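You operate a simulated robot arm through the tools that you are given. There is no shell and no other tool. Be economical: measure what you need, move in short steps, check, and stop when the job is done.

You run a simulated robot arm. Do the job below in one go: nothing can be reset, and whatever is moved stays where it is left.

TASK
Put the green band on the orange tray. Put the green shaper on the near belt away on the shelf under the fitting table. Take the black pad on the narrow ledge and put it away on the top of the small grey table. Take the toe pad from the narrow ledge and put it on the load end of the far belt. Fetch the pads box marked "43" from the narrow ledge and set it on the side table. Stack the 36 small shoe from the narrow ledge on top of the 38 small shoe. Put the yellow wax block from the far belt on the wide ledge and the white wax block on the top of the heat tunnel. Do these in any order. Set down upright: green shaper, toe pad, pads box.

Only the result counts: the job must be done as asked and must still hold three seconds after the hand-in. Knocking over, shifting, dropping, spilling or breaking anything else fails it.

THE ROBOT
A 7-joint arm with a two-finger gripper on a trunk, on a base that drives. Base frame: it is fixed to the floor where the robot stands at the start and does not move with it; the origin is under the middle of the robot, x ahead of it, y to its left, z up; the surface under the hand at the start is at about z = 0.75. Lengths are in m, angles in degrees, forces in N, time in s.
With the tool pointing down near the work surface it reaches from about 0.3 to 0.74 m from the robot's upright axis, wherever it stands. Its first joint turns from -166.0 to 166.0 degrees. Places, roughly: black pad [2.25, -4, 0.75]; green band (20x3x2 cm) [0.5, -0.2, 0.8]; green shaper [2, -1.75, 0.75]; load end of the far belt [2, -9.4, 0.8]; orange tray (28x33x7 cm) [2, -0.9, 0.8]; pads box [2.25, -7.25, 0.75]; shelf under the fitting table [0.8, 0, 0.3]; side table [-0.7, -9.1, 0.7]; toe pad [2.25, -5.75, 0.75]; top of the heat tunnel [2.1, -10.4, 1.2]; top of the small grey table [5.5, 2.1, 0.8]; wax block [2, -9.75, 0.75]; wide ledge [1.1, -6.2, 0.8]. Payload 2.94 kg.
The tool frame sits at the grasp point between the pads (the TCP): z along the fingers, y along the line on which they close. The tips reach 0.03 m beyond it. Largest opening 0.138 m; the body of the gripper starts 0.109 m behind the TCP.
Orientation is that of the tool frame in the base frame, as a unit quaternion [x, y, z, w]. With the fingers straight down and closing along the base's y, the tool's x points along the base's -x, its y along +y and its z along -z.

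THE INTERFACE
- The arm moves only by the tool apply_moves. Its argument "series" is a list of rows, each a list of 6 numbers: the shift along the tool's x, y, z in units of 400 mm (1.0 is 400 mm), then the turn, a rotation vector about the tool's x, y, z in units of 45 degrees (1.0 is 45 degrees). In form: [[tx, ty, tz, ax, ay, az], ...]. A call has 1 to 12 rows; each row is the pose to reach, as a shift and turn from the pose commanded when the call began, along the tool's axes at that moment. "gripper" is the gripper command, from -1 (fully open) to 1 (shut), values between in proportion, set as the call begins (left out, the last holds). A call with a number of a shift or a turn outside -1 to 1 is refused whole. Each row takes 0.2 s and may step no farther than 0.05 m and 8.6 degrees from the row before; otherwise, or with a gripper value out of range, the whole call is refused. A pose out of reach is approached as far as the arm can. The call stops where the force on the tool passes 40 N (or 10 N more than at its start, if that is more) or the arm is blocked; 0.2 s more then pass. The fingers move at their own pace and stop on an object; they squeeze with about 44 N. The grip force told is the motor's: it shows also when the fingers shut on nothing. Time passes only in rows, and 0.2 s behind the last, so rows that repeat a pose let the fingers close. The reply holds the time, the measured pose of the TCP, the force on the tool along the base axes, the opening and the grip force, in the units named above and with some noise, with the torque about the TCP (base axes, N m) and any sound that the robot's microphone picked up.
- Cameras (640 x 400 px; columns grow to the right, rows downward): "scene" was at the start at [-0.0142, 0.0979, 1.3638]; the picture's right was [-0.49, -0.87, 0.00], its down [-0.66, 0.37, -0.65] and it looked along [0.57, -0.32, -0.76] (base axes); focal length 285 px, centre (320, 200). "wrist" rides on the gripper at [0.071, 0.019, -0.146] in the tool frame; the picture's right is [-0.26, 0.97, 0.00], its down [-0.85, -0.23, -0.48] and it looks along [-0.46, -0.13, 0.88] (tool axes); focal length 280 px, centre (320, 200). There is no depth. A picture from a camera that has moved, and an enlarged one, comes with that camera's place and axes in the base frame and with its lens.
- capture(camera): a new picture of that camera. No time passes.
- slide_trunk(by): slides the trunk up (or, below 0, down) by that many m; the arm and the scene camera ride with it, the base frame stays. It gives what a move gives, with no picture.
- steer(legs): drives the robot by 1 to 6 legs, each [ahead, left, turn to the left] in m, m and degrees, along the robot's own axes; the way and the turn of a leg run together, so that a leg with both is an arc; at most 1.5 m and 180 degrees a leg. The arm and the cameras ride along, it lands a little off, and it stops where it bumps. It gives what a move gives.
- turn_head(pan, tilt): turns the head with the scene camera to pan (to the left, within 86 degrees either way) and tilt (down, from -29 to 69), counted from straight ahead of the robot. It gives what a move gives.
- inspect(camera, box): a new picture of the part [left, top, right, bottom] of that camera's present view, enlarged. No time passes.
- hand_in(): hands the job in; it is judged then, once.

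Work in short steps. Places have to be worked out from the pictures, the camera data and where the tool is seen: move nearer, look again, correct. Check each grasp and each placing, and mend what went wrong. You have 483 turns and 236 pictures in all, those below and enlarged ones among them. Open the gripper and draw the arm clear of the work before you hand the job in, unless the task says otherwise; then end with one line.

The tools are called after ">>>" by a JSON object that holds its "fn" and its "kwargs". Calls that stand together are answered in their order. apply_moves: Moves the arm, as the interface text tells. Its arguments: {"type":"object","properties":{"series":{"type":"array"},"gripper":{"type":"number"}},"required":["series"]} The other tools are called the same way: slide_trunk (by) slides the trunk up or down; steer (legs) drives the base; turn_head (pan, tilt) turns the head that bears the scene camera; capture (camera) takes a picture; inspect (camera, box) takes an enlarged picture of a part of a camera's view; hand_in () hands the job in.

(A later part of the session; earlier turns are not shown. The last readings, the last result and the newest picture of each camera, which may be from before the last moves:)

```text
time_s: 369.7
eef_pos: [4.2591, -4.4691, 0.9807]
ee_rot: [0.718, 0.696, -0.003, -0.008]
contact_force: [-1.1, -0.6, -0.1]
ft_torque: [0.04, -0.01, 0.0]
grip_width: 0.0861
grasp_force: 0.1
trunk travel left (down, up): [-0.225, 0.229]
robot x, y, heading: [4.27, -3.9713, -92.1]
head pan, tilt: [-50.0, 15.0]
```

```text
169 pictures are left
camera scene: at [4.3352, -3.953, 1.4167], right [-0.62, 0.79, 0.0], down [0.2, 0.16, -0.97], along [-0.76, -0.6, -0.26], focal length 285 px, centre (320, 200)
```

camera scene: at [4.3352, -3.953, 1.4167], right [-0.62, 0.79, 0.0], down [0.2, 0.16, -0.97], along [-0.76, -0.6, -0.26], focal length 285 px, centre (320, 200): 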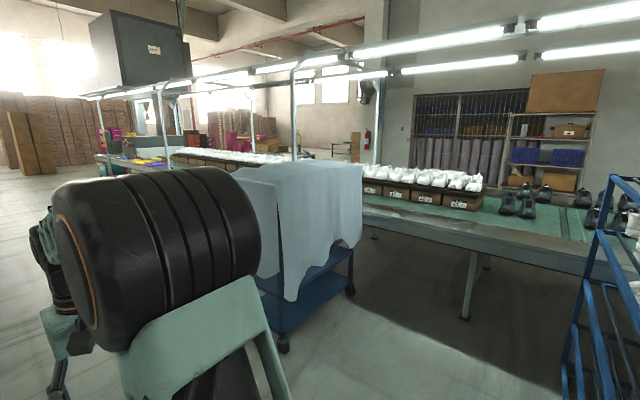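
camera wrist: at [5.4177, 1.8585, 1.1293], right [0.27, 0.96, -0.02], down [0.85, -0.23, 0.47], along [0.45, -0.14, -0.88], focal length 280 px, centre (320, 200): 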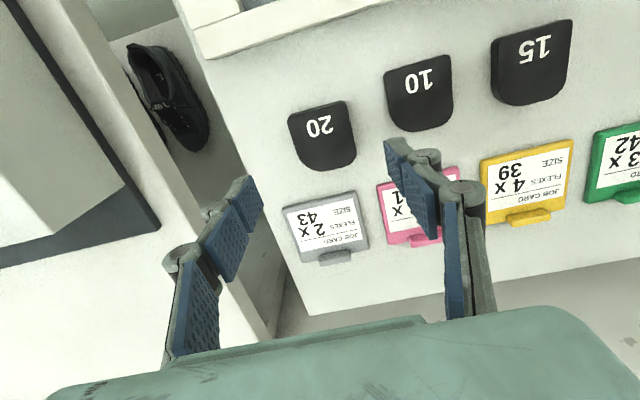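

>>> {"fn": "steer", "kwargs": {"legs": [[0, 0, 2], [1.5, 0, 0], [0.8, 0, 0]]}}

>>> {"fn": "turn_head", "kwargs": {"pan": -75, "tilt": 20}}

>>> {"fn": "capture", "kwargs": {"camera": "scene"}}

>>> {"fn": "turn_head", "kwargs": {"pan": -25, "tilt": 15}}

>>> {"fn": "capture", "kwargs": {"camera": "scene"}}

```text
time_s: 381.4
eef_pos: [4.3327, -6.7504, 0.9798]
ee_rot: [0.697, 0.717, -0.004, -0.008]
contact_force: [0.2, 0.2, -0.4]
ft_torque: [0.01, -0.03, -0.01]
grip_width: 0.0862
grasp_force: 0.1
trunk travel left (down, up): [-0.225, 0.229]
robot x, y, heading: [4.3187, -6.256, -88.8]
head pan, tilt: [-50.0, 15.0]
```

```text
time_s: 382.2
eef_pos: [4.3319, -6.7508, 0.9807]
ee_rot: [0.697, 0.717, -0.003, -0.007]
contact_force: [-0.5, 0.2, 0.8]
ft_torque: [0.01, 0.01, -0.01]
grip_width: 0.0861
grasp_force: 0.0
trunk travel left (down, up): [-0.225, 0.229]
robot x, y, heading: [4.3148, -6.2535, -88.4]
head pan, tilt: [-75.0, 20.0]
```

```text
168 pictures are left
camera scene: at [4.3581, -6.1962, 1.4086], right [-0.29, 0.96, 0.0], down [0.33, 0.1, -0.94], along [-0.9, -0.27, -0.34], focal length 285 px, centre (320, 200)
```

scene: 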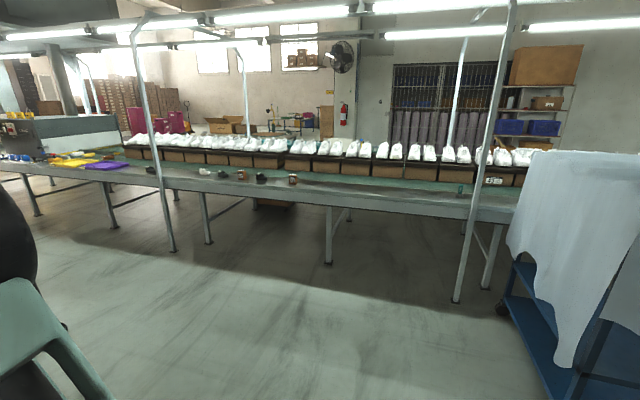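

```text
time_s: 383.4
eef_pos: [4.3321, -6.7512, 0.9801]
ee_rot: [0.697, 0.717, -0.004, -0.008]
contact_force: [0.0, -0.1, 0.4]
ft_torque: [-0.02, 0.03, 0.0]
grip_width: 0.0862
grasp_force: 0.0
trunk travel left (down, up): [-0.225, 0.229]
robot x, y, heading: [4.3156, -6.2543, -88.7]
head pan, tilt: [-25.0, 15.0]
```

```text
167 pictures are left
camera scene: at [4.41, -6.2553, 1.4167], right [-0.92, 0.4, 0.0], down [0.1, 0.24, -0.97], along [-0.39, -0.89, -0.26], focal length 285 px, centre (320, 200)
```

scene: 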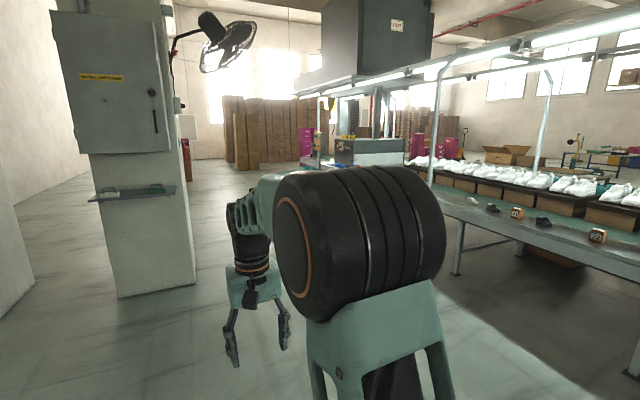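

Zoom on the ledge items to identify the toe pad, pads box and shoes.

>>> {"fn": "turn_head", "kwargs": {"pan": -75, "tilt": 20}}

>>> {"fn": "inspect", "kwargs": {"camera": "scene", "box": [130, 140, 330, 220]}}

>>> {"fn": "inspect", "kwargs": {"camera": "scene", "box": [330, 130, 530, 230]}}

>>> {"fn": "inspect", "kwargs": {"camera": "scene", "box": [0, 100, 160, 220]}}

```text
time_s: 384.6
eef_pos: [4.3319, -6.7497, 0.9813]
ee_rot: [0.698, 0.716, -0.004, -0.007]
contact_force: [0.0, -0.2, 0.0]
ft_torque: [-0.02, 0.0, -0.01]
grip_width: 0.0863
grasp_force: 0.0
trunk travel left (down, up): [-0.225, 0.229]
robot x, y, heading: [4.3152, -6.254, -88.6]
head pan, tilt: [-75.0, 20.0]
```

```text
3.20 times, centred on (230, 180) of scene
camera zoom: at [4.3581, -6.1962, 1.4086], right [-0.29, 0.96, 0.0], down [0.33, 0.1, -0.94], along [-0.9, -0.27, -0.34], focal length 912 px, centre (608, 264)
```

zoom: 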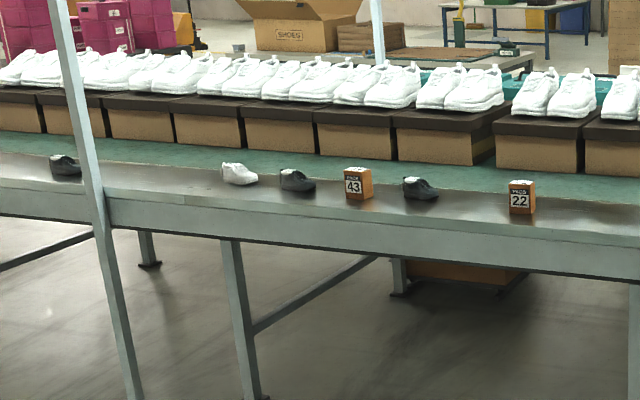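

```text
3.20 times, centred on (430, 180) of scene
camera zoom: at [4.3581, -6.1962, 1.4086], right [-0.29, 0.96, 0.0], down [0.33, 0.1, -0.94], along [-0.9, -0.27, -0.34], focal length 912 px, centre (-32, 264)
```

zoom: 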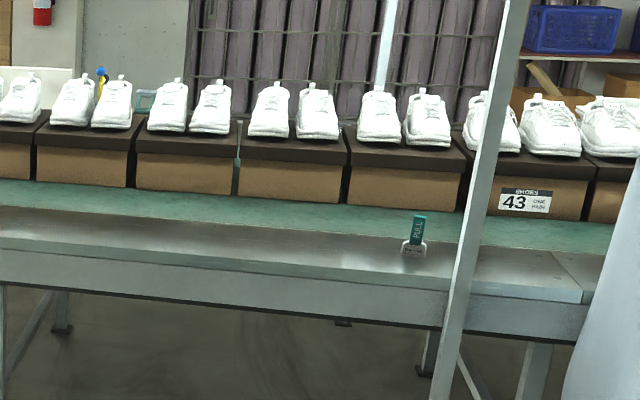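

```text
3.33 times, centred on (80, 160) of scene
camera zoom: at [4.3581, -6.1962, 1.4086], right [-0.29, 0.96, 0.0], down [0.33, 0.1, -0.94], along [-0.9, -0.27, -0.34], focal length 950 px, centre (1120, 333)
```

zoom: 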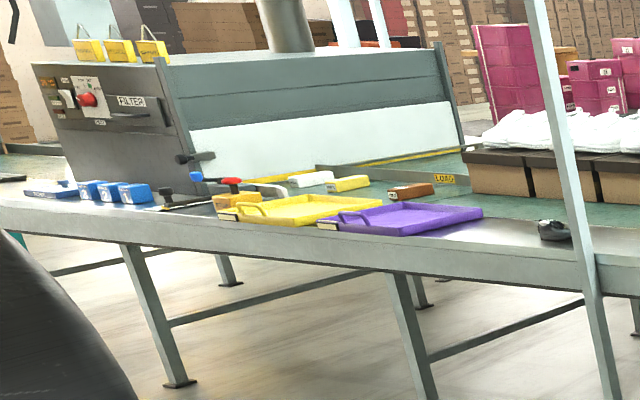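

Clear picture: toe pad (teal "PULL" handle) at ≈(2.26,-5.80) beside a post at ≈(2.42,-5.72); boxes 22, 43 and small shoes from y≈-7.07 to -8.5; wax blocks and trays on the far belt. I turn to face -x and approach to x≈3.1 at y≈-6.25.

>>> {"fn": "steer", "kwargs": {"legs": [[0, 0, -91.4], [1.2, 0.05, 0]]}}

>>> {"fn": "turn_head", "kwargs": {"pan": -25, "tilt": 35}}

>>> {"fn": "capture", "kwargs": {"camera": "scene"}}

```text
time_s: 394.5
eef_pos: [2.6338, -6.3456, 0.9806]
ee_rot: [1.0, 0.017, 0.002, -0.008]
contact_force: [-0.7, 0.9, 0.2]
ft_torque: [-0.01, 0.0, 0.01]
grip_width: 0.0863
grasp_force: 0.0
trunk travel left (down, up): [-0.225, 0.229]
robot x, y, heading: [3.1307, -6.3259, -178.4]
head pan, tilt: [-75.0, 20.0]
```

```text
time_s: 395.7
eef_pos: [2.635, -6.3439, 0.9813]
ee_rot: [1.0, 0.016, 0.003, -0.008]
contact_force: [0.7, 0.1, 0.4]
ft_torque: [-0.02, 0.02, -0.01]
grip_width: 0.0864
grasp_force: 0.0
trunk travel left (down, up): [-0.225, 0.229]
robot x, y, heading: [3.1299, -6.329, -178.4]
head pan, tilt: [-25.0, 35.0]
```

```text
163 pictures are left
camera scene: at [3.1325, -6.4239, 1.3848], right [0.39, 0.92, 0.0], down [0.53, -0.23, -0.82], along [-0.75, 0.32, -0.57], focal length 285 px, centre (320, 200)
```

scene: 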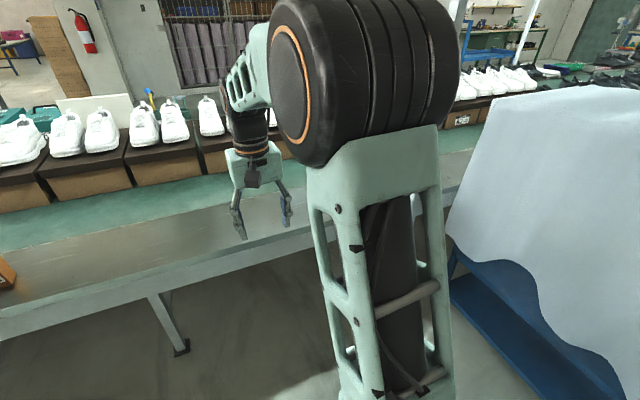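

I turn toward the pad so the arm plane passes left of the post, then move left and ahead.

>>> {"fn": "steer", "kwargs": {"legs": [[0, 0.2, 0], [0, 0, -44.6], [0.33, 0.1, 0]]}}

>>> {"fn": "capture", "kwargs": {"camera": "wrist"}}

>>> {"fn": "turn_head", "kwargs": {"pan": 10, "tilt": 35}}

>>> {"fn": "capture", "kwargs": {"camera": "scene"}}

```text
time_s: 402.0
eef_pos: [2.4574, -6.0393, 0.9807]
ee_rot: [0.932, -0.363, 0.004, -0.007]
contact_force: [0.1, 0.4, 1.0]
ft_torque: [0.02, -0.02, -0.06]
grip_width: 0.0863
grasp_force: 0.0
trunk travel left (down, up): [-0.225, 0.229]
robot x, y, heading: [2.8287, -6.3732, 137.5]
head pan, tilt: [-25.0, 35.0]
```

```text
162 pictures are left
camera wrist: at [2.4944, -6.1018, 1.1263], right [-0.85, -0.53, -0.02], down [-0.48, 0.74, 0.47], along [-0.24, 0.41, -0.88], focal length 280 px, centre (320, 200)
```

wrist: 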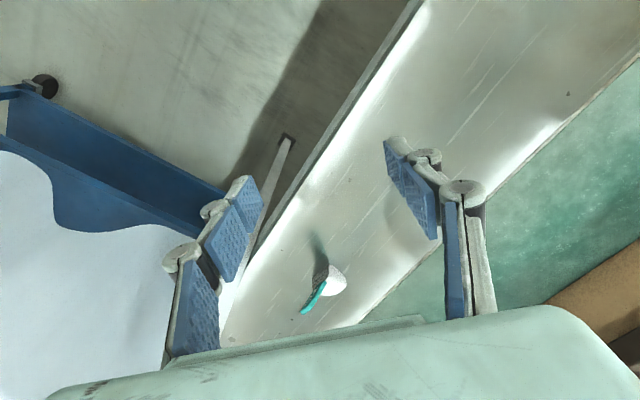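

```text
time_s: 403.0
eef_pos: [2.4577, -6.0386, 0.9816]
ee_rot: [0.932, -0.363, 0.005, -0.006]
contact_force: [-0.1, 0.2, 0.3]
ft_torque: [-0.02, -0.01, -0.03]
grip_width: 0.0863
grasp_force: 0.0
trunk travel left (down, up): [-0.225, 0.229]
robot x, y, heading: [2.825, -6.3748, 137.5]
head pan, tilt: [10.0, 35.0]
```

```text
161 pictures are left
camera scene: at [2.7159, -6.4794, 1.3847], right [0.54, 0.84, 0.0], down [0.48, -0.31, -0.82], along [-0.69, 0.44, -0.57], focal length 285 px, centre (320, 200)
```

scene: 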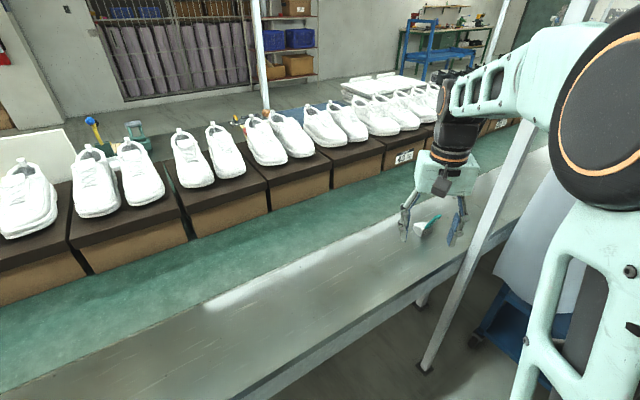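

Pad base at (2.29,-5.81). The elbow would come near the post from here, so I reposition to about (2.51,-6.41) with heading 110°.

>>> {"fn": "steer", "kwargs": {"legs": [[0, 0.239, 0], [0, 0, -27.5], [0.185, 0.0965, 0]]}}

>>> {"fn": "capture", "kwargs": {"camera": "wrist"}}

>>> {"fn": "capture", "kwargs": {"camera": "scene"}}

```text
time_s: 408.3
eef_pos: [2.4409, -5.9466, 0.9858]
ee_rot: [0.816, -0.577, 0.002, -0.003]
contact_force: [-0.6, 0.3, 0.2]
ft_torque: [0.03, 0.01, 0.02]
grip_width: 0.0861
grasp_force: 0.0
trunk travel left (down, up): [-0.225, 0.229]
robot x, y, heading: [2.6038, -6.4141, 109.4]
head pan, tilt: [10.0, 35.0]
stopped in leg 3: the robot was blocked; the commanded pose is now the measured one
```

```text
160 pictures are left
camera wrist: at [2.446, -6.0196, 1.1304], right [-1.0, -0.08, -0.01], down [-0.07, 0.88, 0.48], along [-0.03, 0.48, -0.88], focal length 280 px, centre (320, 200)
```

wrist: 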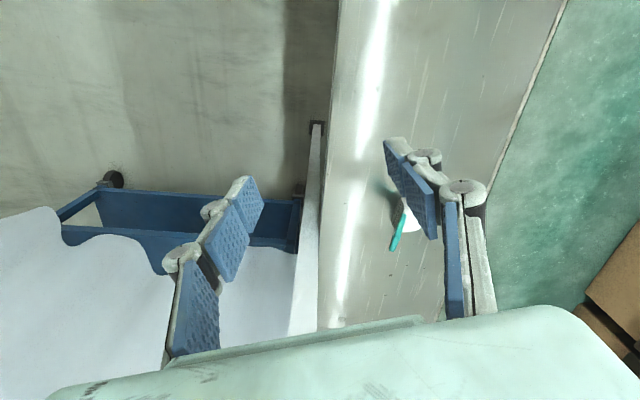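

```text
159 pictures are left
camera scene: at [2.4665, -6.4583, 1.3872], right [0.87, 0.49, -0.01], down [0.27, -0.5, -0.82], along [-0.41, 0.71, -0.57], focal length 285 px, centre (320, 200)
```

scene: 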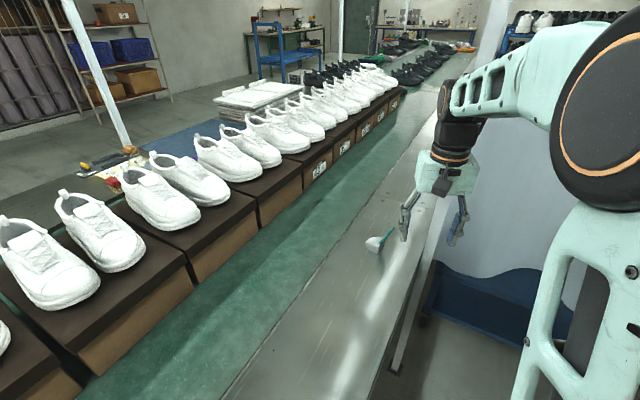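

The base touched the belt there; I nudge away, and look closely at the toe pad.

>>> {"fn": "steer", "kwargs": {"legs": [[0, -0.03, 0]]}}

>>> {"fn": "inspect", "kwargs": {"camera": "wrist", "box": [360, 170, 460, 270]}}

>>> {"fn": "inspect", "kwargs": {"camera": "scene", "box": [340, 200, 440, 290]}}

```text
time_s: 409.2
eef_pos: [2.459, -5.9357, 0.9819]
ee_rot: [0.817, -0.577, 0.006, -0.005]
contact_force: [0.7, 0.8, -1.0]
ft_torque: [-0.03, 0.01, -0.01]
grip_width: 0.0863
grasp_force: 0.0
trunk travel left (down, up): [-0.225, 0.229]
robot x, y, heading: [2.6233, -6.4026, 109.4]
head pan, tilt: [10.0, 35.0]
```

```text
4.00 times, centred on (410, 220) of wrist
camera zoom: at [2.4635, -6.0075, 1.1267], right [-1.0, -0.08, -0.02], down [-0.07, 0.88, 0.48], along [-0.02, 0.48, -0.88], focal length 1122 px, centre (-40, 120)
```

zoom: 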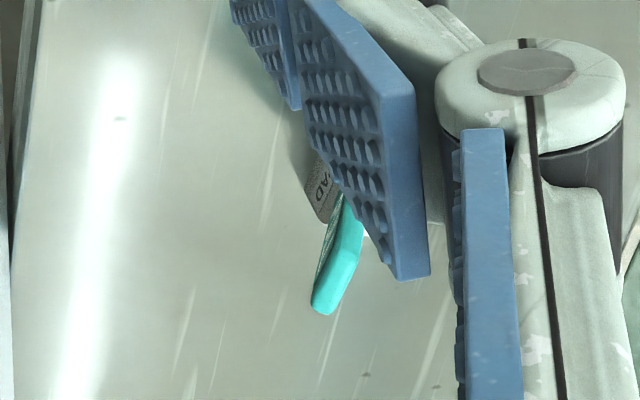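

```text
4.44 times, centred on (390, 245) of scene
camera zoom: at [2.4815, -6.4456, 1.3847], right [0.87, 0.49, 0.0], down [0.28, -0.5, -0.82], along [-0.4, 0.71, -0.57], focal length 1266 px, centre (9, 0)
```

zoom: 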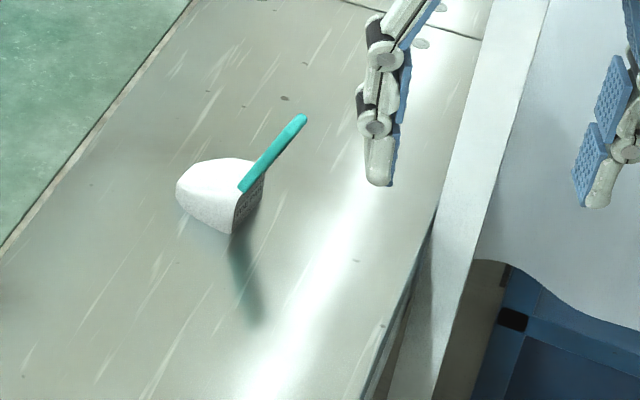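

It's like the toe blocks on the blue tray: white block at ≈(2.29,-5.81), handle leaning up toward +x. I'll grip the block across y from above. Move over it while turning the wrist in two stages.

>>> {"fn": "apply_moves", "kwargs": {"series": [[-0.09, 0.06, 0, 0, 0, -0.17], [-0.18, 0.12, 0, 0, 0, -0.34], [-0.27, 0.18, 0, 0, 0, -0.51], [-0.36, 0.24, 0, 0, 0, -0.68], [-0.438, 0.293, 0, 0, 0, -0.85], [-0.438, 0.293, 0, 0, 0, -0.85]]}}

>>> {"fn": "capture", "kwargs": {"camera": "wrist"}}

>>> {"fn": "capture", "kwargs": {"camera": "scene"}}

```text
time_s: 410.6
eef_pos: [2.2912, -5.8097, 0.9772]
ee_rot: [0.961, -0.276, 0.009, -0.001]
contact_force: [0.1, 0.2, 0.3]
ft_torque: [0.0, 0.0, 0.02]
grip_width: 0.0865
grasp_force: 0.1
trunk travel left (down, up): [-0.225, 0.229]
robot x, y, heading: [2.6283, -6.405, 109.2]
head pan, tilt: [10.0, 35.0]
```

```text
156 pictures are left
camera wrist: at [2.3389, -5.8622, 1.1236], right [-0.73, -0.68, -0.01], down [-0.6, 0.65, 0.47], along [-0.31, 0.35, -0.89], focal length 280 px, centre (320, 200)
```

wrist: 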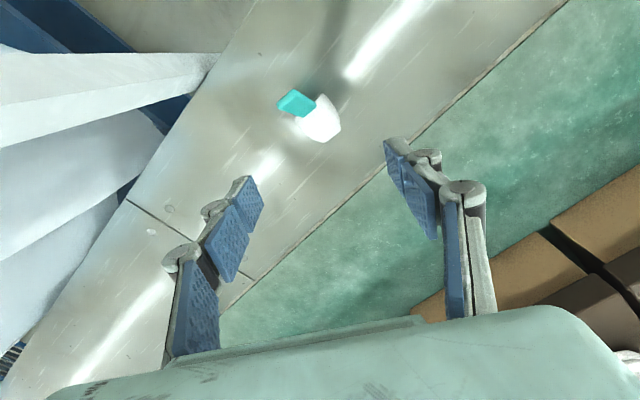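

```text
155 pictures are left
camera scene: at [2.4813, -6.4455, 1.3847], right [0.87, 0.49, 0.0], down [0.28, -0.5, -0.82], along [-0.4, 0.71, -0.57], focal length 285 px, centre (320, 200)
```

scene: 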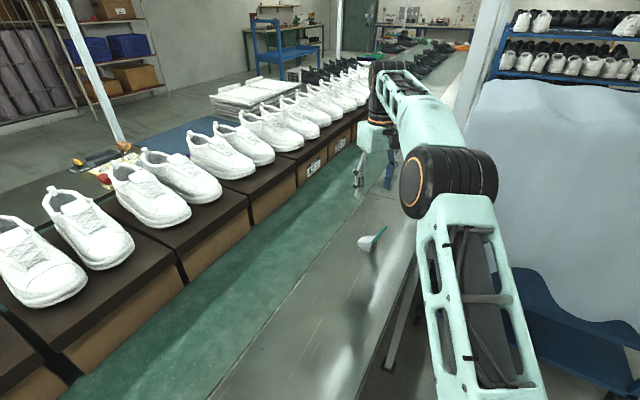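

Handle points +x as thought; block centre (2.29,-5.804). Finish the wrist turn and go down partway, watching the post clearance.

>>> {"fn": "apply_moves", "kwargs": {"series": [[-0.005, 0, 0, 0, 0, -0.18], [-0.01, -0.005, 0, 0, 0, -0.36], [-0.013, -0.006, 0, 0, 0, -0.54], [-0.013, -0.006, 0, 0, 0, -0.712], [-0.013, -0.006, 0.1, 0, 0, -0.712], [-0.013, -0.006, 0.2, 0, 0, -0.712], [-0.013, -0.006, 0.2, 0, 0, -0.712]]}}

>>> {"fn": "capture", "kwargs": {"camera": "wrist"}}

>>> {"fn": "capture", "kwargs": {"camera": "scene"}}

```text
time_s: 412.2
eef_pos: [2.2888, -5.8044, 0.8986]
ee_rot: [1.0, -0.002, 0.009, 0.0]
contact_force: [0.2, 0.4, 0.0]
ft_torque: [-0.02, -0.02, 0.0]
grip_width: 0.0863
grasp_force: 0.1
trunk travel left (down, up): [-0.225, 0.229]
robot x, y, heading: [2.6293, -6.4022, 109.2]
head pan, tilt: [10.0, 35.0]
```

```text
154 pictures are left
camera wrist: at [2.358, -5.8228, 1.045], right [-0.26, -0.96, -0.01], down [-0.86, 0.23, 0.46], along [-0.44, 0.13, -0.89], focal length 280 px, centre (320, 200)
```

wrist: 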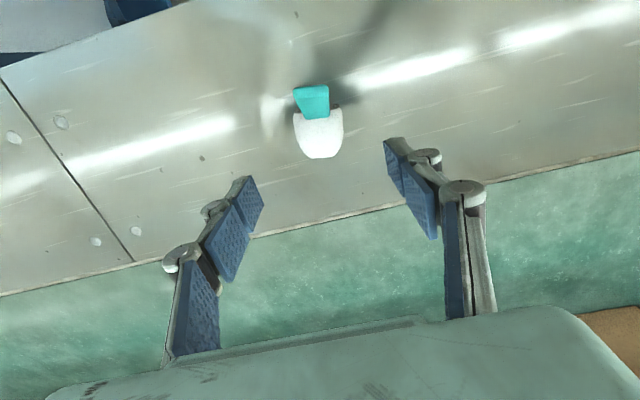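

```text
153 pictures are left
camera scene: at [2.4814, -6.4456, 1.3847], right [0.87, 0.49, 0.0], down [0.28, -0.5, -0.82], along [-0.4, 0.71, -0.57], focal length 285 px, centre (320, 200)
```

scene: 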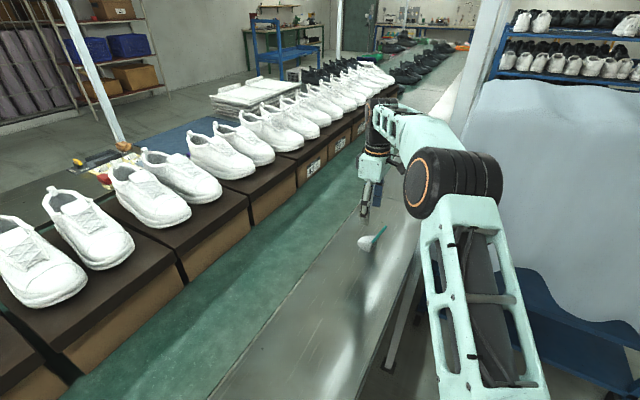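

Block is centred. Descend to z≈0.787 and close gently on it.

>>> {"fn": "apply_moves", "kwargs": {"series": [[0.015, -0.005, 0.1, 0, 0, 0], [0.015, -0.005, 0.2, 0, 0, 0], [0.015, -0.005, 0.27, 0, 0, 0], [0.015, -0.005, 0.278, 0, 0, 0], [0.015, -0.005, 0.278, 0, 0, 0]]}}

>>> {"fn": "apply_moves", "kwargs": {"series": [[0, 0, 0, 0, 0, 0], [0, 0, 0, 0, 0, 0], [0, 0, 0, 0, 0, 0], [0, 0, 0, 0, 0, 0]], "gripper": 1}}

>>> {"fn": "capture", "kwargs": {"camera": "wrist"}}

```text
time_s: 413.4
eef_pos: [2.298, -5.8024, 0.7871]
ee_rot: [1.0, -0.002, 0.009, -0.001]
contact_force: [-0.3, -0.1, -0.2]
ft_torque: [0.0, -0.02, -0.01]
grip_width: 0.0862
grasp_force: 0.0
trunk travel left (down, up): [-0.225, 0.229]
robot x, y, heading: [2.6249, -6.3969, 109.5]
head pan, tilt: [10.0, 35.0]
```

```text
time_s: 414.4
eef_pos: [2.2981, -5.803, 0.7894]
ee_rot: [1.0, -0.002, 0.009, 0.0]
contact_force: [0.5, -0.2, -0.3]
ft_torque: [0.01, 0.01, -0.02]
grip_width: 0.0468
grasp_force: 43.7
trunk travel left (down, up): [-0.225, 0.229]
robot x, y, heading: [2.6273, -6.3999, 109.2]
head pan, tilt: [10.0, 35.0]
```

```text
152 pictures are left
camera wrist: at [2.3665, -5.8214, 0.935], right [-0.27, -0.96, -0.01], down [-0.86, 0.23, 0.46], along [-0.44, 0.13, -0.89], focal length 280 px, centre (320, 200)
```

wrist: 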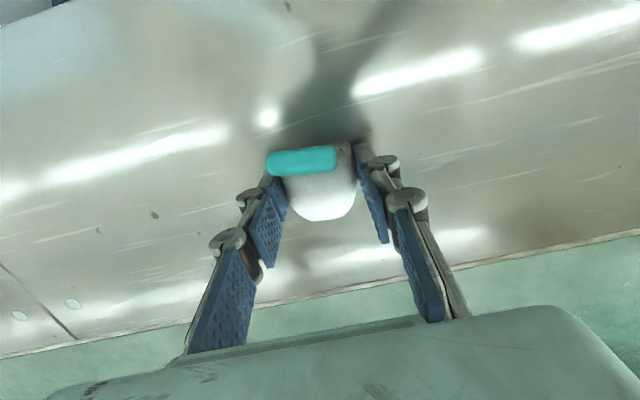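

Gripped (47 mm). Lift straight up, then draw back away from the post.

>>> {"fn": "apply_moves", "kwargs": {"series": [[0, 0, -0.05, 0, 0, 0], [0, 0, -0.15, 0, 0, 0], [0, 0, -0.27, 0, 0, 0], [0, 0, -0.39, 0, 0, 0], [0, 0, -0.5, 0, 0, 0], [0.05, 0.06, -0.5, 0, 0, 0.17], [0.11, 0.12, -0.5, 0, 0, 0.34], [0.17, 0.18, -0.5, 0, 0, 0.51], [0.24, 0.24, -0.5, 0, 0, 0.68], [0.31, 0.3, -0.5, 0, 0, 0.85], [0.37, 0.33, -0.5, 0, 0, 1.0]]}}

>>> {"fn": "capture", "kwargs": {"camera": "wrist"}}

```text
time_s: 416.8
eef_pos: [2.4422, -5.9352, 0.9884]
ee_rot: [0.923, -0.384, 0.007, -0.004]
contact_force: [-0.4, 0.4, -0.2]
ft_torque: [0.01, 0.02, -0.04]
grip_width: 0.0467
grasp_force: 44.1
trunk travel left (down, up): [-0.225, 0.229]
robot x, y, heading: [2.6286, -6.4044, 109.5]
head pan, tilt: [10.0, 35.0]
```

```text
151 pictures are left
camera wrist: at [2.475, -5.999, 1.1358], right [-0.87, -0.49, -0.01], down [-0.44, 0.76, 0.47], along [-0.22, 0.42, -0.88], focal length 280 px, centre (320, 200)
```

wrist: 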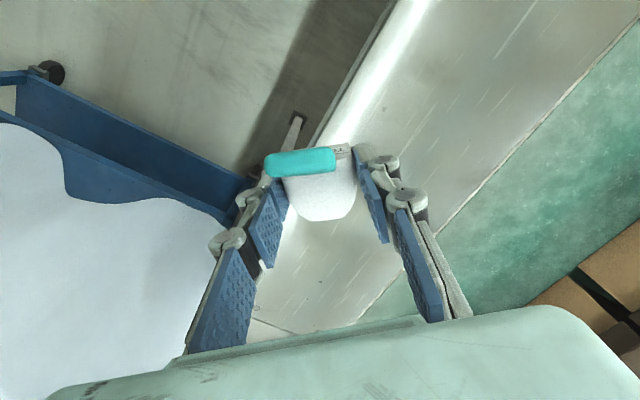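

Held well. Back away from the post and trolley, turn to face -x at x≈3.2, and slide along toward y≈-7.6 to view the shoes and boxes.

>>> {"fn": "steer", "kwargs": {"legs": [[-0.5, -0.2, 0], [0, -0.35, 0], [0, 0, 70.5], [0, 0.8, 0]]}}

>>> {"fn": "turn_head", "kwargs": {"pan": 5, "tilt": 38}}

>>> {"fn": "capture", "kwargs": {"camera": "scene"}}

```text
time_s: 433.2
eef_pos: [2.7929, -7.5113, 0.9908]
ee_rot: [0.977, 0.215, 0.004, -0.007]
contact_force: [0.3, 0.0, -0.6]
ft_torque: [0.03, 0.01, 0.01]
grip_width: 0.0464
grasp_force: 43.7
trunk travel left (down, up): [-0.225, 0.229]
robot x, y, heading: [3.2956, -7.4965, 179.3]
head pan, tilt: [10.0, 35.0]
```

```text
time_s: 433.9
eef_pos: [2.7943, -7.512, 0.9887]
ee_rot: [0.977, 0.215, 0.003, -0.007]
contact_force: [-0.6, -1.1, -0.5]
ft_torque: [0.04, 0.01, 0.0]
grip_width: 0.0464
grasp_force: 44.1
trunk travel left (down, up): [-0.225, 0.229]
robot x, y, heading: [3.2995, -7.4942, 179.5]
head pan, tilt: [5.0, 38.0]
```

```text
150 pictures are left
camera scene: at [3.2875, -7.6378, 1.3802], right [-0.08, 1.0, 0.0], down [0.61, 0.05, -0.79], along [-0.79, -0.06, -0.62], focal length 285 px, centre (320, 200)
```

scene: 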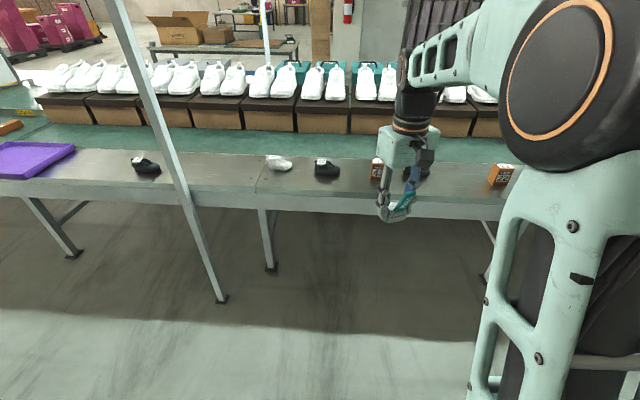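

>>> {"fn": "inspect", "kwargs": {"camera": "scene", "box": [120, 140, 360, 190]}}

>>> {"fn": "inspect", "kwargs": {"camera": "scene", "box": [360, 140, 540, 200]}}

```text
2.67 times, centred on (240, 165) of scene
camera zoom: at [3.2875, -7.6378, 1.3802], right [-0.08, 1.0, 0.0], down [0.61, 0.05, -0.79], along [-0.79, -0.06, -0.62], focal length 760 px, centre (533, 293)
```

zoom: 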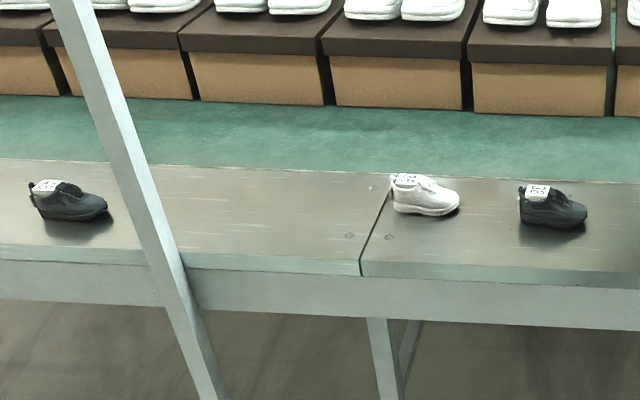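

```text
3.56 times, centred on (450, 170) of scene
camera zoom: at [3.2875, -7.6378, 1.3802], right [-0.08, 1.0, 0.0], down [0.61, 0.05, -0.79], along [-0.79, -0.06, -0.62], focal length 1013 px, centre (-142, 307)
```

zoom: 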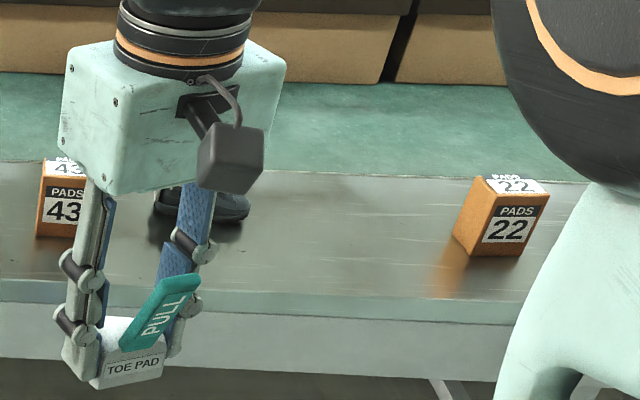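

Next, slide further left to the far belt's load end and look there.

>>> {"fn": "steer", "kwargs": {"legs": [[0, 0.9, 0], [0, 0.85, 0]]}}

>>> {"fn": "capture", "kwargs": {"camera": "scene"}}

>>> {"fn": "turn_head", "kwargs": {"pan": 35, "tilt": 20}}

>>> {"fn": "capture", "kwargs": {"camera": "scene"}}

```text
time_s: 449.6
eef_pos: [2.7648, -9.261, 0.9894]
ee_rot: [0.977, 0.211, 0.004, -0.007]
contact_force: [-0.2, -0.6, -0.8]
ft_torque: [0.02, -0.03, 0.01]
grip_width: 0.046
grasp_force: 44.1
trunk travel left (down, up): [-0.225, 0.229]
robot x, y, heading: [3.2688, -9.2482, 179.2]
head pan, tilt: [5.0, 38.0]
```

```text
147 pictures are left
camera scene: at [3.2572, -9.389, 1.3802], right [-0.07, 1.0, 0.0], down [0.61, 0.04, -0.79], along [-0.79, -0.06, -0.62], focal length 285 px, centre (320, 200)
```

scene: 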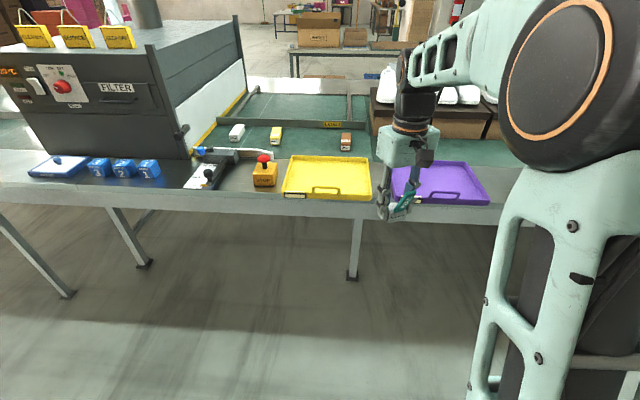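

```text
time_s: 450.5
eef_pos: [2.7643, -9.2592, 0.9905]
ee_rot: [0.977, 0.211, 0.004, -0.007]
contact_force: [0.6, 1.0, 0.0]
ft_torque: [-0.01, 0.02, -0.01]
grip_width: 0.046
grasp_force: 43.6
trunk travel left (down, up): [-0.225, 0.229]
robot x, y, heading: [3.2675, -9.2489, 178.8]
head pan, tilt: [35.0, 20.0]
```

```text
146 pictures are left
camera scene: at [3.2661, -9.4349, 1.4085], right [-0.56, 0.83, 0.0], down [0.28, 0.19, -0.94], along [-0.78, -0.53, -0.34], focal length 285 px, centre (320, 200)
```

scene: 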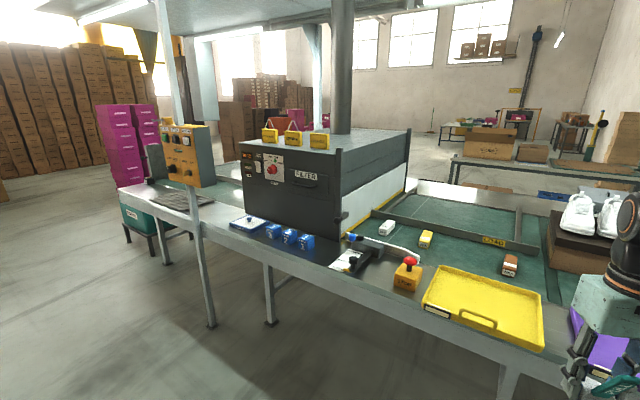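

>>> {"fn": "inspect", "kwargs": {"camera": "scene", "box": [330, 180, 590, 340]}}

>>> {"fn": "turn_head", "kwargs": {"pan": 5, "tilt": 38}}

>>> {"fn": "inspect", "kwargs": {"camera": "scene", "box": [180, 70, 420, 220]}}

```text
2.46 times, centred on (460, 260) of scene
camera zoom: at [3.2661, -9.4349, 1.4085], right [-0.56, 0.83, 0.0], down [0.28, 0.19, -0.94], along [-0.78, -0.53, -0.34], focal length 701 px, centre (-25, 52)
```

zoom: 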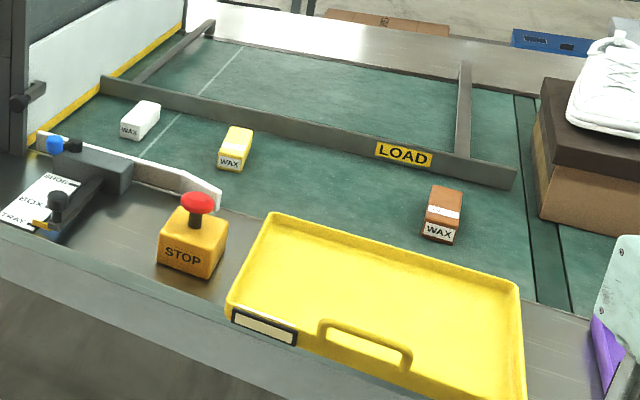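

```text
time_s: 451.5
eef_pos: [2.7645, -9.2601, 0.9892]
ee_rot: [0.978, 0.211, 0.003, -0.007]
contact_force: [-0.9, 0.9, 0.2]
ft_torque: [0.03, -0.01, -0.03]
grip_width: 0.0462
grasp_force: 44.0
trunk travel left (down, up): [-0.225, 0.229]
robot x, y, heading: [3.2702, -9.2498, 179.1]
head pan, tilt: [5.0, 38.0]
```

```text
2.67 times, centred on (300, 145) of scene
camera zoom: at [3.2572, -9.389, 1.3802], right [-0.07, 1.0, 0.0], down [0.61, 0.04, -0.79], along [-0.79, -0.06, -0.62], focal length 760 px, centre (373, 347)
```

zoom: 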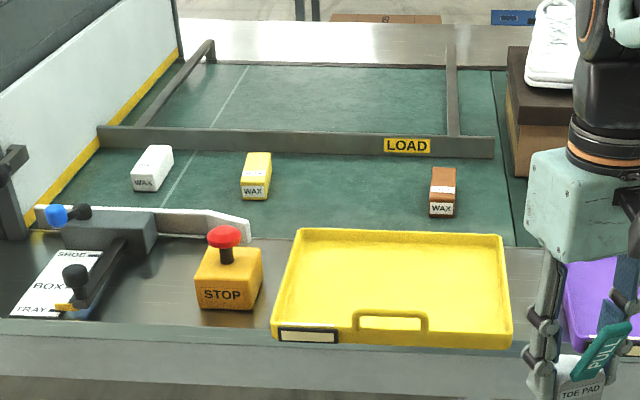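

Free spot on the load end: (1.98,-9.45), between brown (2.05,-9.36) and yellow (2.02,-9.69) wax. Drive so the hand is in line with it.

>>> {"fn": "steer", "kwargs": {"legs": [[0, 0.19, 0.5], [0.6, 0, 0]]}}

>>> {"fn": "apply_moves", "kwargs": {"series": [[-0.08, 0.03, 0, 0, 0, 0.18], [-0.16, 0.06, 0, 0, 0, 0.36], [-0.24, 0.1, 0, 0, 0, 0.54], [-0.24, 0.1, 0, 0, 0, 0.54]]}}

>>> {"fn": "capture", "kwargs": {"camera": "wrist"}}

>>> {"fn": "capture", "kwargs": {"camera": "scene"}}

```text
time_s: 456.8
eef_pos: [2.1597, -9.4369, 0.9895]
ee_rot: [0.978, 0.21, 0.004, -0.006]
contact_force: [0.4, -0.6, -1.4]
ft_torque: [0.03, -0.02, 0.0]
grip_width: 0.0461
grasp_force: 43.7
trunk travel left (down, up): [-0.225, 0.229]
robot x, y, heading: [2.6664, -9.4252, 178.9]
head pan, tilt: [5.0, 38.0]
```

```text
time_s: 457.8
eef_pos: [2.0901, -9.5121, 0.9882]
ee_rot: [1.0, -0.001, 0.002, -0.008]
contact_force: [1.0, 0.1, -0.3]
ft_torque: [0.04, 0.02, -0.01]
grip_width: 0.0462
grasp_force: 44.3
trunk travel left (down, up): [-0.225, 0.229]
robot x, y, heading: [2.6632, -9.4244, 178.9]
head pan, tilt: [5.0, 38.0]
```

```text
143 pictures are left
camera wrist: at [2.1597, -9.5343, 1.1331], right [-0.26, -0.96, -0.02], down [-0.85, 0.22, 0.47], along [-0.45, 0.14, -0.88], focal length 280 px, centre (320, 200)
```

wrist: 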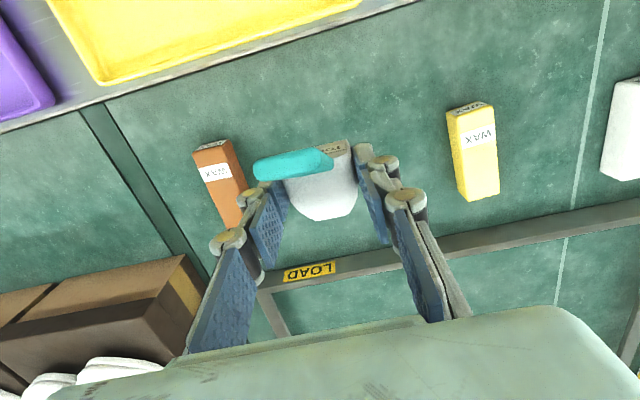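

```text
142 pictures are left
camera scene: at [2.6529, -9.5677, 1.3801], right [-0.07, 1.0, 0.0], down [0.61, 0.04, -0.79], along [-0.79, -0.05, -0.62], focal length 285 px, centre (320, 200)
```

scene: 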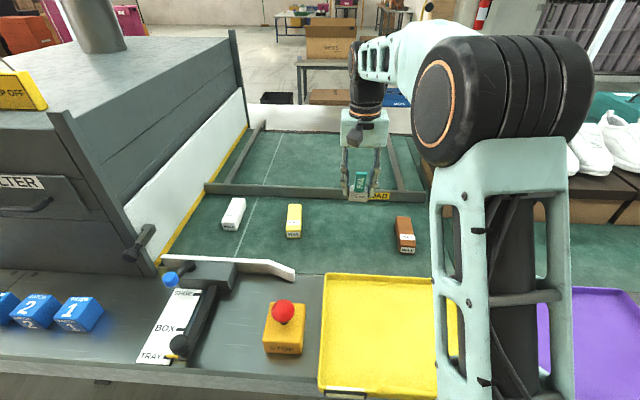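

Spot (1.97,-9.47) is free: brown at y≈-9.35, yellow at -9.69. Move there and lower.

>>> {"fn": "apply_moves", "kwargs": {"series": [[-0.1, -0.03, 0, 0, 0, 0], [-0.2, -0.06, 0, 0, 0, 0], [-0.3, -0.1, 0.02, 0, 0, 0], [-0.3, -0.1, 0.12, 0, 0, 0], [-0.3, -0.1, 0.22, 0, 0, 0], [-0.3, -0.1, 0.32, 0, 0, 0], [-0.3, -0.1, 0.42, 0, 0, 0], [-0.3, -0.1, 0.46, 0, 0, 0]]}}

>>> {"fn": "capture", "kwargs": {"camera": "wrist"}}

```text
time_s: 459.6
eef_pos: [1.9716, -9.4679, 0.8037]
ee_rot: [1.0, 0.0, 0.002, -0.008]
contact_force: [0.0, -0.2, -0.6]
ft_torque: [0.02, 0.01, 0.0]
grip_width: 0.046
grasp_force: 43.8
trunk travel left (down, up): [-0.225, 0.229]
robot x, y, heading: [2.6654, -9.4261, 179.0]
head pan, tilt: [5.0, 38.0]
```

```text
141 pictures are left
camera wrist: at [2.0421, -9.4893, 0.9494], right [-0.26, -0.96, -0.02], down [-0.85, 0.22, 0.48], along [-0.46, 0.14, -0.88], focal length 280 px, centre (320, 200)
```

wrist: 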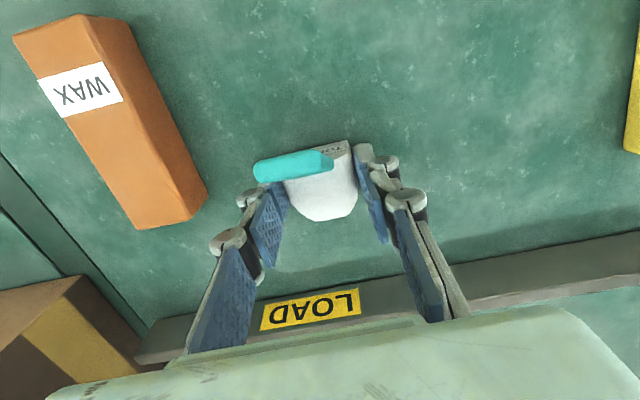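

Lower in small steps to contact.

>>> {"fn": "apply_moves", "kwargs": {"series": [[0, 0, 0.012, 0, 0, 0], [0, 0, 0.024, 0, 0, 0], [0, 0, 0.032, 0, 0, 0], [0, 0, 0.038, 0, 0, 0], [0, 0, 0.044, 0, 0, 0]]}}

```text
time_s: 460.8
eef_pos: [1.9703, -9.4694, 0.7892]
ee_rot: [1.0, 0.0, 0.001, -0.008]
contact_force: [2.0, 1.1, 9.1]
ft_torque: [-0.01, -0.19, 0.03]
grip_width: 0.0462
grasp_force: 44.0
trunk travel left (down, up): [-0.225, 0.229]
robot x, y, heading: [2.6642, -9.4256, 178.8]
head pan, tilt: [5.0, 38.0]
```

Contact at 0.789 as expected. Open slightly and lift.

>>> {"fn": "apply_moves", "kwargs": {"series": [[0, 0, 0, 0, 0, 0], [0, 0, 0, 0, 0, 0], [0, 0, -0.05, 0, 0, 0], [0, 0, -0.15, 0, 0, 0], [0, 0, -0.27, 0, 0, 0], [0, 0, -0.39, 0, 0, 0], [0, 0, -0.5, 0, 0, 0]], "gripper": 0}}

>>> {"fn": "capture", "kwargs": {"camera": "wrist"}}

```text
time_s: 462.4
eef_pos: [1.9715, -9.4756, 0.9867]
ee_rot: [1.0, -0.001, 0.004, -0.007]
contact_force: [-0.7, 1.1, -0.3]
ft_torque: [0.05, -0.05, 0.02]
grip_width: 0.0688
grasp_force: 0.1
trunk travel left (down, up): [-0.225, 0.229]
robot x, y, heading: [2.6657, -9.4275, 179.1]
head pan, tilt: [5.0, 38.0]
```

```text
140 pictures are left
camera wrist: at [2.0419, -9.4965, 1.1329], right [-0.26, -0.96, -0.02], down [-0.85, 0.22, 0.47], along [-0.45, 0.14, -0.88], focal length 280 px, centre (320, 200)
```

wrist: 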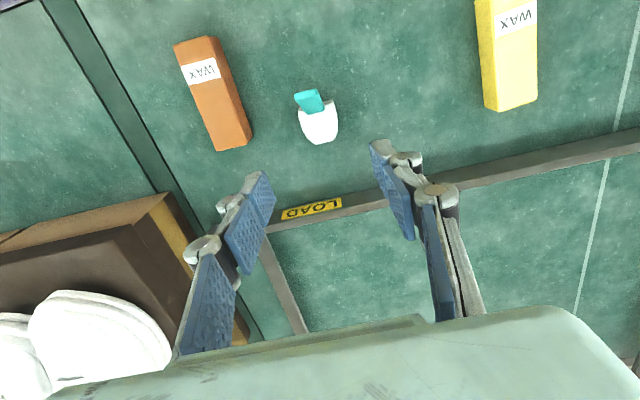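

Toe pad stands upright. Now the white wax at ≈(1.98,-9.89); slide left 0.40 m and look.

>>> {"fn": "steer", "kwargs": {"legs": [[0, 0.4, 0]]}}

>>> {"fn": "capture", "kwargs": {"camera": "wrist"}}

>>> {"fn": "turn_head", "kwargs": {"pan": 40, "tilt": 20}}

>>> {"fn": "capture", "kwargs": {"camera": "scene"}}

```text
time_s: 466.4
eef_pos: [1.9661, -9.8806, 0.9886]
ee_rot: [1.0, 0.001, 0.003, -0.007]
contact_force: [0.2, -0.2, 0.1]
ft_torque: [-0.01, -0.01, 0.0]
grip_width: 0.0691
grasp_force: 0.0
trunk travel left (down, up): [-0.225, 0.229]
robot x, y, heading: [2.6608, -9.8236, 179.1]
head pan, tilt: [5.0, 38.0]
```

```text
139 pictures are left
camera wrist: at [2.0357, -9.9007, 1.1339], right [-0.26, -0.97, -0.02], down [-0.85, 0.22, 0.48], along [-0.46, 0.14, -0.88], focal length 280 px, centre (320, 200)
```

wrist: 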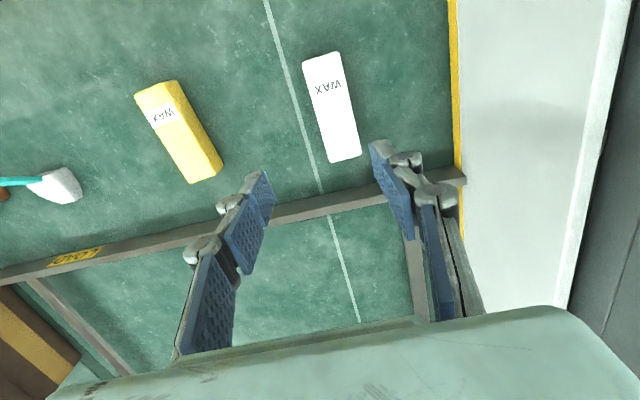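

```text
time_s: 467.4
eef_pos: [1.965, -9.8804, 0.9893]
ee_rot: [1.0, 0.003, 0.003, -0.008]
contact_force: [-0.4, 0.7, -0.5]
ft_torque: [0.0, 0.01, 0.01]
grip_width: 0.0689
grasp_force: 0.0
trunk travel left (down, up): [-0.225, 0.229]
robot x, y, heading: [2.6602, -9.8238, 179.0]
head pan, tilt: [40.0, 20.0]
```

```text
138 pictures are left
camera scene: at [2.6608, -10.0211, 1.4085], right [-0.63, 0.78, 0.0], down [0.27, 0.22, -0.94], along [-0.73, -0.59, -0.34], focal length 285 px, centre (320, 200)
```

scene: 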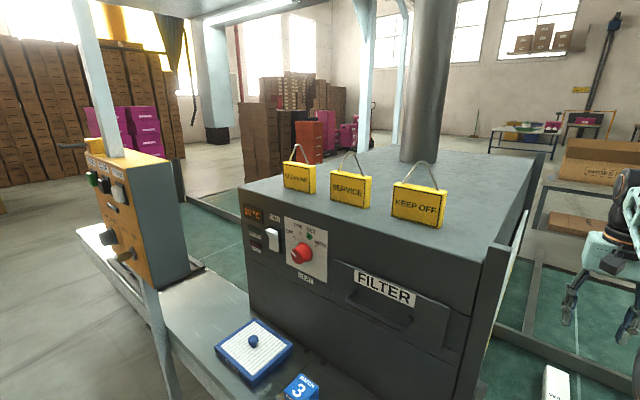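

White wax: centre (1.966,-9.892), along x, 46 mm wide. Tunnel top is free behind the signs (which stand at x≈2.2). Grasp the wax now.

>>> {"fn": "apply_moves", "kwargs": {"series": [[0, 0.0275, 0.1, 0, 0, 0], [0, 0.0275, 0.2, 0, 0, 0], [0, 0.0275, 0.3, 0, 0, 0], [0, 0.0275, 0.4, 0, 0, 0], [0, 0.0275, 0.48, 0, 0, 0], [0, 0.0275, 0.505, 0, 0, 0], [0, 0.0275, 0.505, 0, 0, 0]], "gripper": -0.16}}

>>> {"fn": "apply_moves", "kwargs": {"series": [[0, 0, 0, 0, 0, 0], [0, 0, 0, 0, 0, 0], [0, 0, 0, 0, 0, 0], [0, 0, 0, 0, 0, 0]], "gripper": 1}}

>>> {"fn": "capture", "kwargs": {"camera": "wrist"}}

```text
time_s: 469.1
eef_pos: [1.9657, -9.8891, 0.7849]
ee_rot: [1.0, 0.002, 0.002, -0.008]
contact_force: [-0.3, -0.3, 0.3]
ft_torque: [0.02, -0.03, 0.0]
grip_width: 0.0797
grasp_force: 0.1
trunk travel left (down, up): [-0.225, 0.229]
robot x, y, heading: [2.6586, -9.8272, 179.2]
head pan, tilt: [40.0, 20.0]
```

```text
time_s: 470.1
eef_pos: [1.9666, -9.8879, 0.785]
ee_rot: [1.0, 0.003, 0.002, -0.007]
contact_force: [-0.3, -1.9, 0.8]
ft_torque: [-0.13, 0.03, 0.0]
grip_width: 0.043
grasp_force: 43.4
trunk travel left (down, up): [-0.225, 0.229]
robot x, y, heading: [2.6576, -9.828, 179.3]
head pan, tilt: [40.0, 20.0]
```

```text
137 pictures are left
camera wrist: at [2.0368, -9.9088, 0.9312], right [-0.26, -0.97, -0.02], down [-0.85, 0.22, 0.48], along [-0.46, 0.14, -0.88], focal length 280 px, centre (320, 200)
```

wrist: 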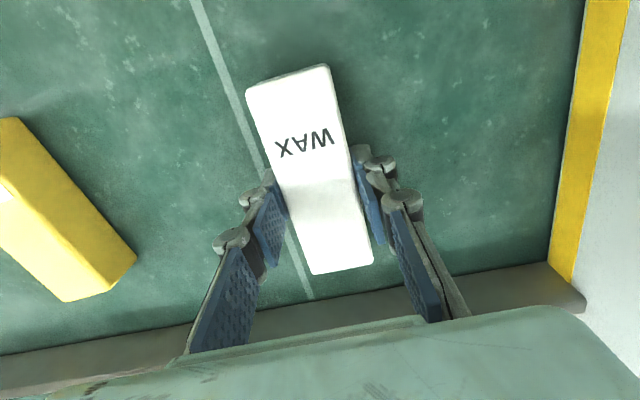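

Gripped. Lift, raise the trunk fully, and lift further to clear the tunnel.

>>> {"fn": "apply_moves", "kwargs": {"series": [[0, 0, -0.05, 0, 0, 0], [0, 0, -0.15, 0, 0, 0], [0, 0, -0.27, 0, 0, 0], [0, 0, -0.39, 0, 0, 0], [0, 0, -0.5, 0, 0, 0]]}}

>>> {"fn": "slide_trunk", "kwargs": {"by": 0.225}}

>>> {"fn": "apply_moves", "kwargs": {"series": [[0.02, 0, -0.1, 0, 0, 0], [0.04, 0, -0.2, 0, 0, 0], [0.06, 0, -0.3, 0, 0, 0], [0.08, 0, -0.36, 0, 0, 0]]}}

>>> {"fn": "capture", "kwargs": {"camera": "scene"}}

```text
time_s: 471.2
eef_pos: [1.967, -9.8895, 0.9871]
ee_rot: [1.0, 0.002, 0.004, -0.007]
contact_force: [0.8, 0.5, -1.3]
ft_torque: [-0.01, -0.01, 0.02]
grip_width: 0.0428
grasp_force: 43.5
trunk travel left (down, up): [-0.225, 0.229]
robot x, y, heading: [2.6565, -9.8252, 179.2]
head pan, tilt: [40.0, 20.0]
```

```text
time_s: 473.6
eef_pos: [1.9651, -9.8896, 1.2124]
ee_rot: [1.0, 0.003, 0.003, -0.008]
contact_force: [0.4, -0.2, -1.5]
ft_torque: [0.03, -0.03, -0.01]
grip_width: 0.0432
grasp_force: 43.6
trunk travel left (down, up): [-0.45, 0.004]
robot x, y, heading: [2.6546, -9.8292, 178.8]
head pan, tilt: [40.0, 20.0]
```

```text
time_s: 474.6
eef_pos: [2.029, -9.8954, 1.3315]
ee_rot: [1.0, 0.003, 0.001, -0.008]
contact_force: [2.2, 0.6, -0.9]
ft_torque: [-0.03, 0.1, 0.02]
grip_width: 0.043
grasp_force: 43.8
out of reach, approached as far as the arm can: row 1, 2, 3, 4
trunk travel left (down, up): [-0.45, 0.004]
robot x, y, heading: [2.6537, -9.8266, 179.2]
head pan, tilt: [40.0, 20.0]
```

```text
136 pictures are left
camera scene: at [2.6655, -10.0211, 1.6336], right [-0.63, 0.77, 0.0], down [0.26, 0.22, -0.94], along [-0.73, -0.59, -0.34], focal length 285 px, centre (320, 200)
```

scene: 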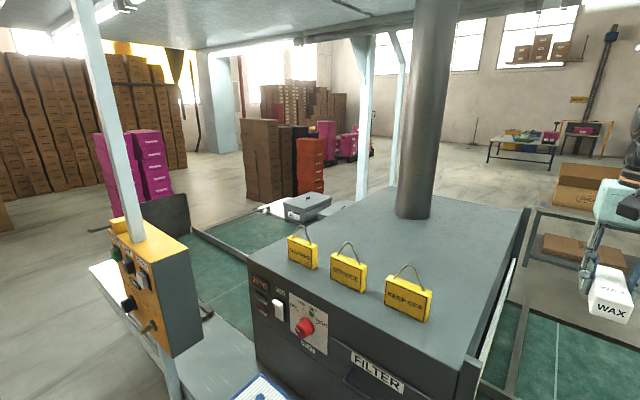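

Tunnel top is at z≈1.20; the wax bottom is at ≈1.296, above it. Slide left 0.27 m to bring the wax over the top behind the signs (signs at x≈2.18).

>>> {"fn": "steer", "kwargs": {"legs": [[0, 0.27, 0]]}}

>>> {"fn": "capture", "kwargs": {"camera": "wrist"}}

>>> {"fn": "capture", "kwargs": {"camera": "scene"}}

```text
time_s: 477.6
eef_pos: [2.0211, -10.1594, 1.3286]
ee_rot: [1.0, 0.001, 0.002, -0.007]
contact_force: [0.0, -0.3, -0.8]
ft_torque: [0.0, 0.01, -0.01]
grip_width: 0.0429
grasp_force: 44.1
trunk travel left (down, up): [-0.45, 0.004]
robot x, y, heading: [2.6524, -10.092, 178.7]
head pan, tilt: [40.0, 20.0]
```

```text
135 pictures are left
camera wrist: at [2.09, -10.1795, 1.4742], right [-0.26, -0.97, -0.02], down [-0.85, 0.22, 0.48], along [-0.45, 0.14, -0.88], focal length 280 px, centre (320, 200)
```

wrist: 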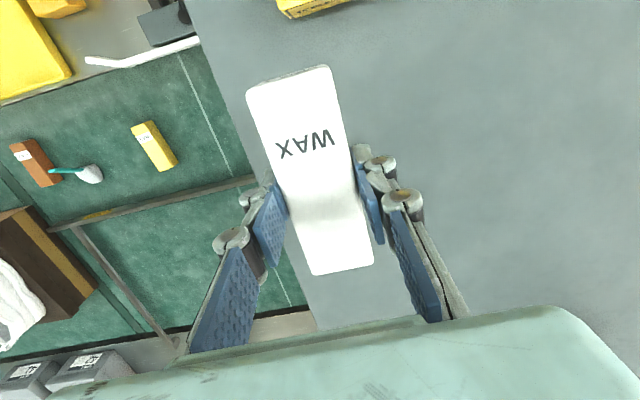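

```text
134 pictures are left
camera scene: at [2.6556, -10.2872, 1.6336], right [-0.63, 0.78, 0.0], down [0.27, 0.22, -0.94], along [-0.73, -0.59, -0.34], focal length 285 px, centre (320, 200)
```

scene: 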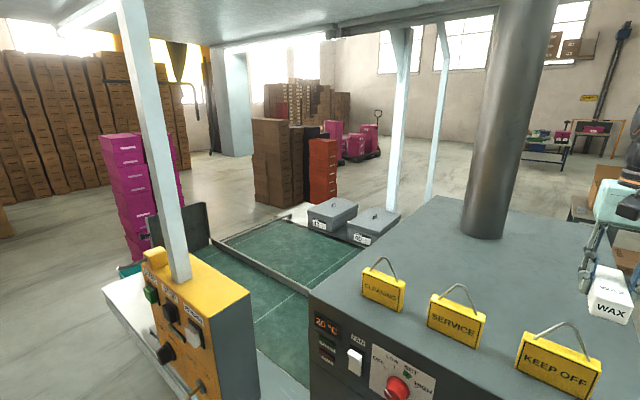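

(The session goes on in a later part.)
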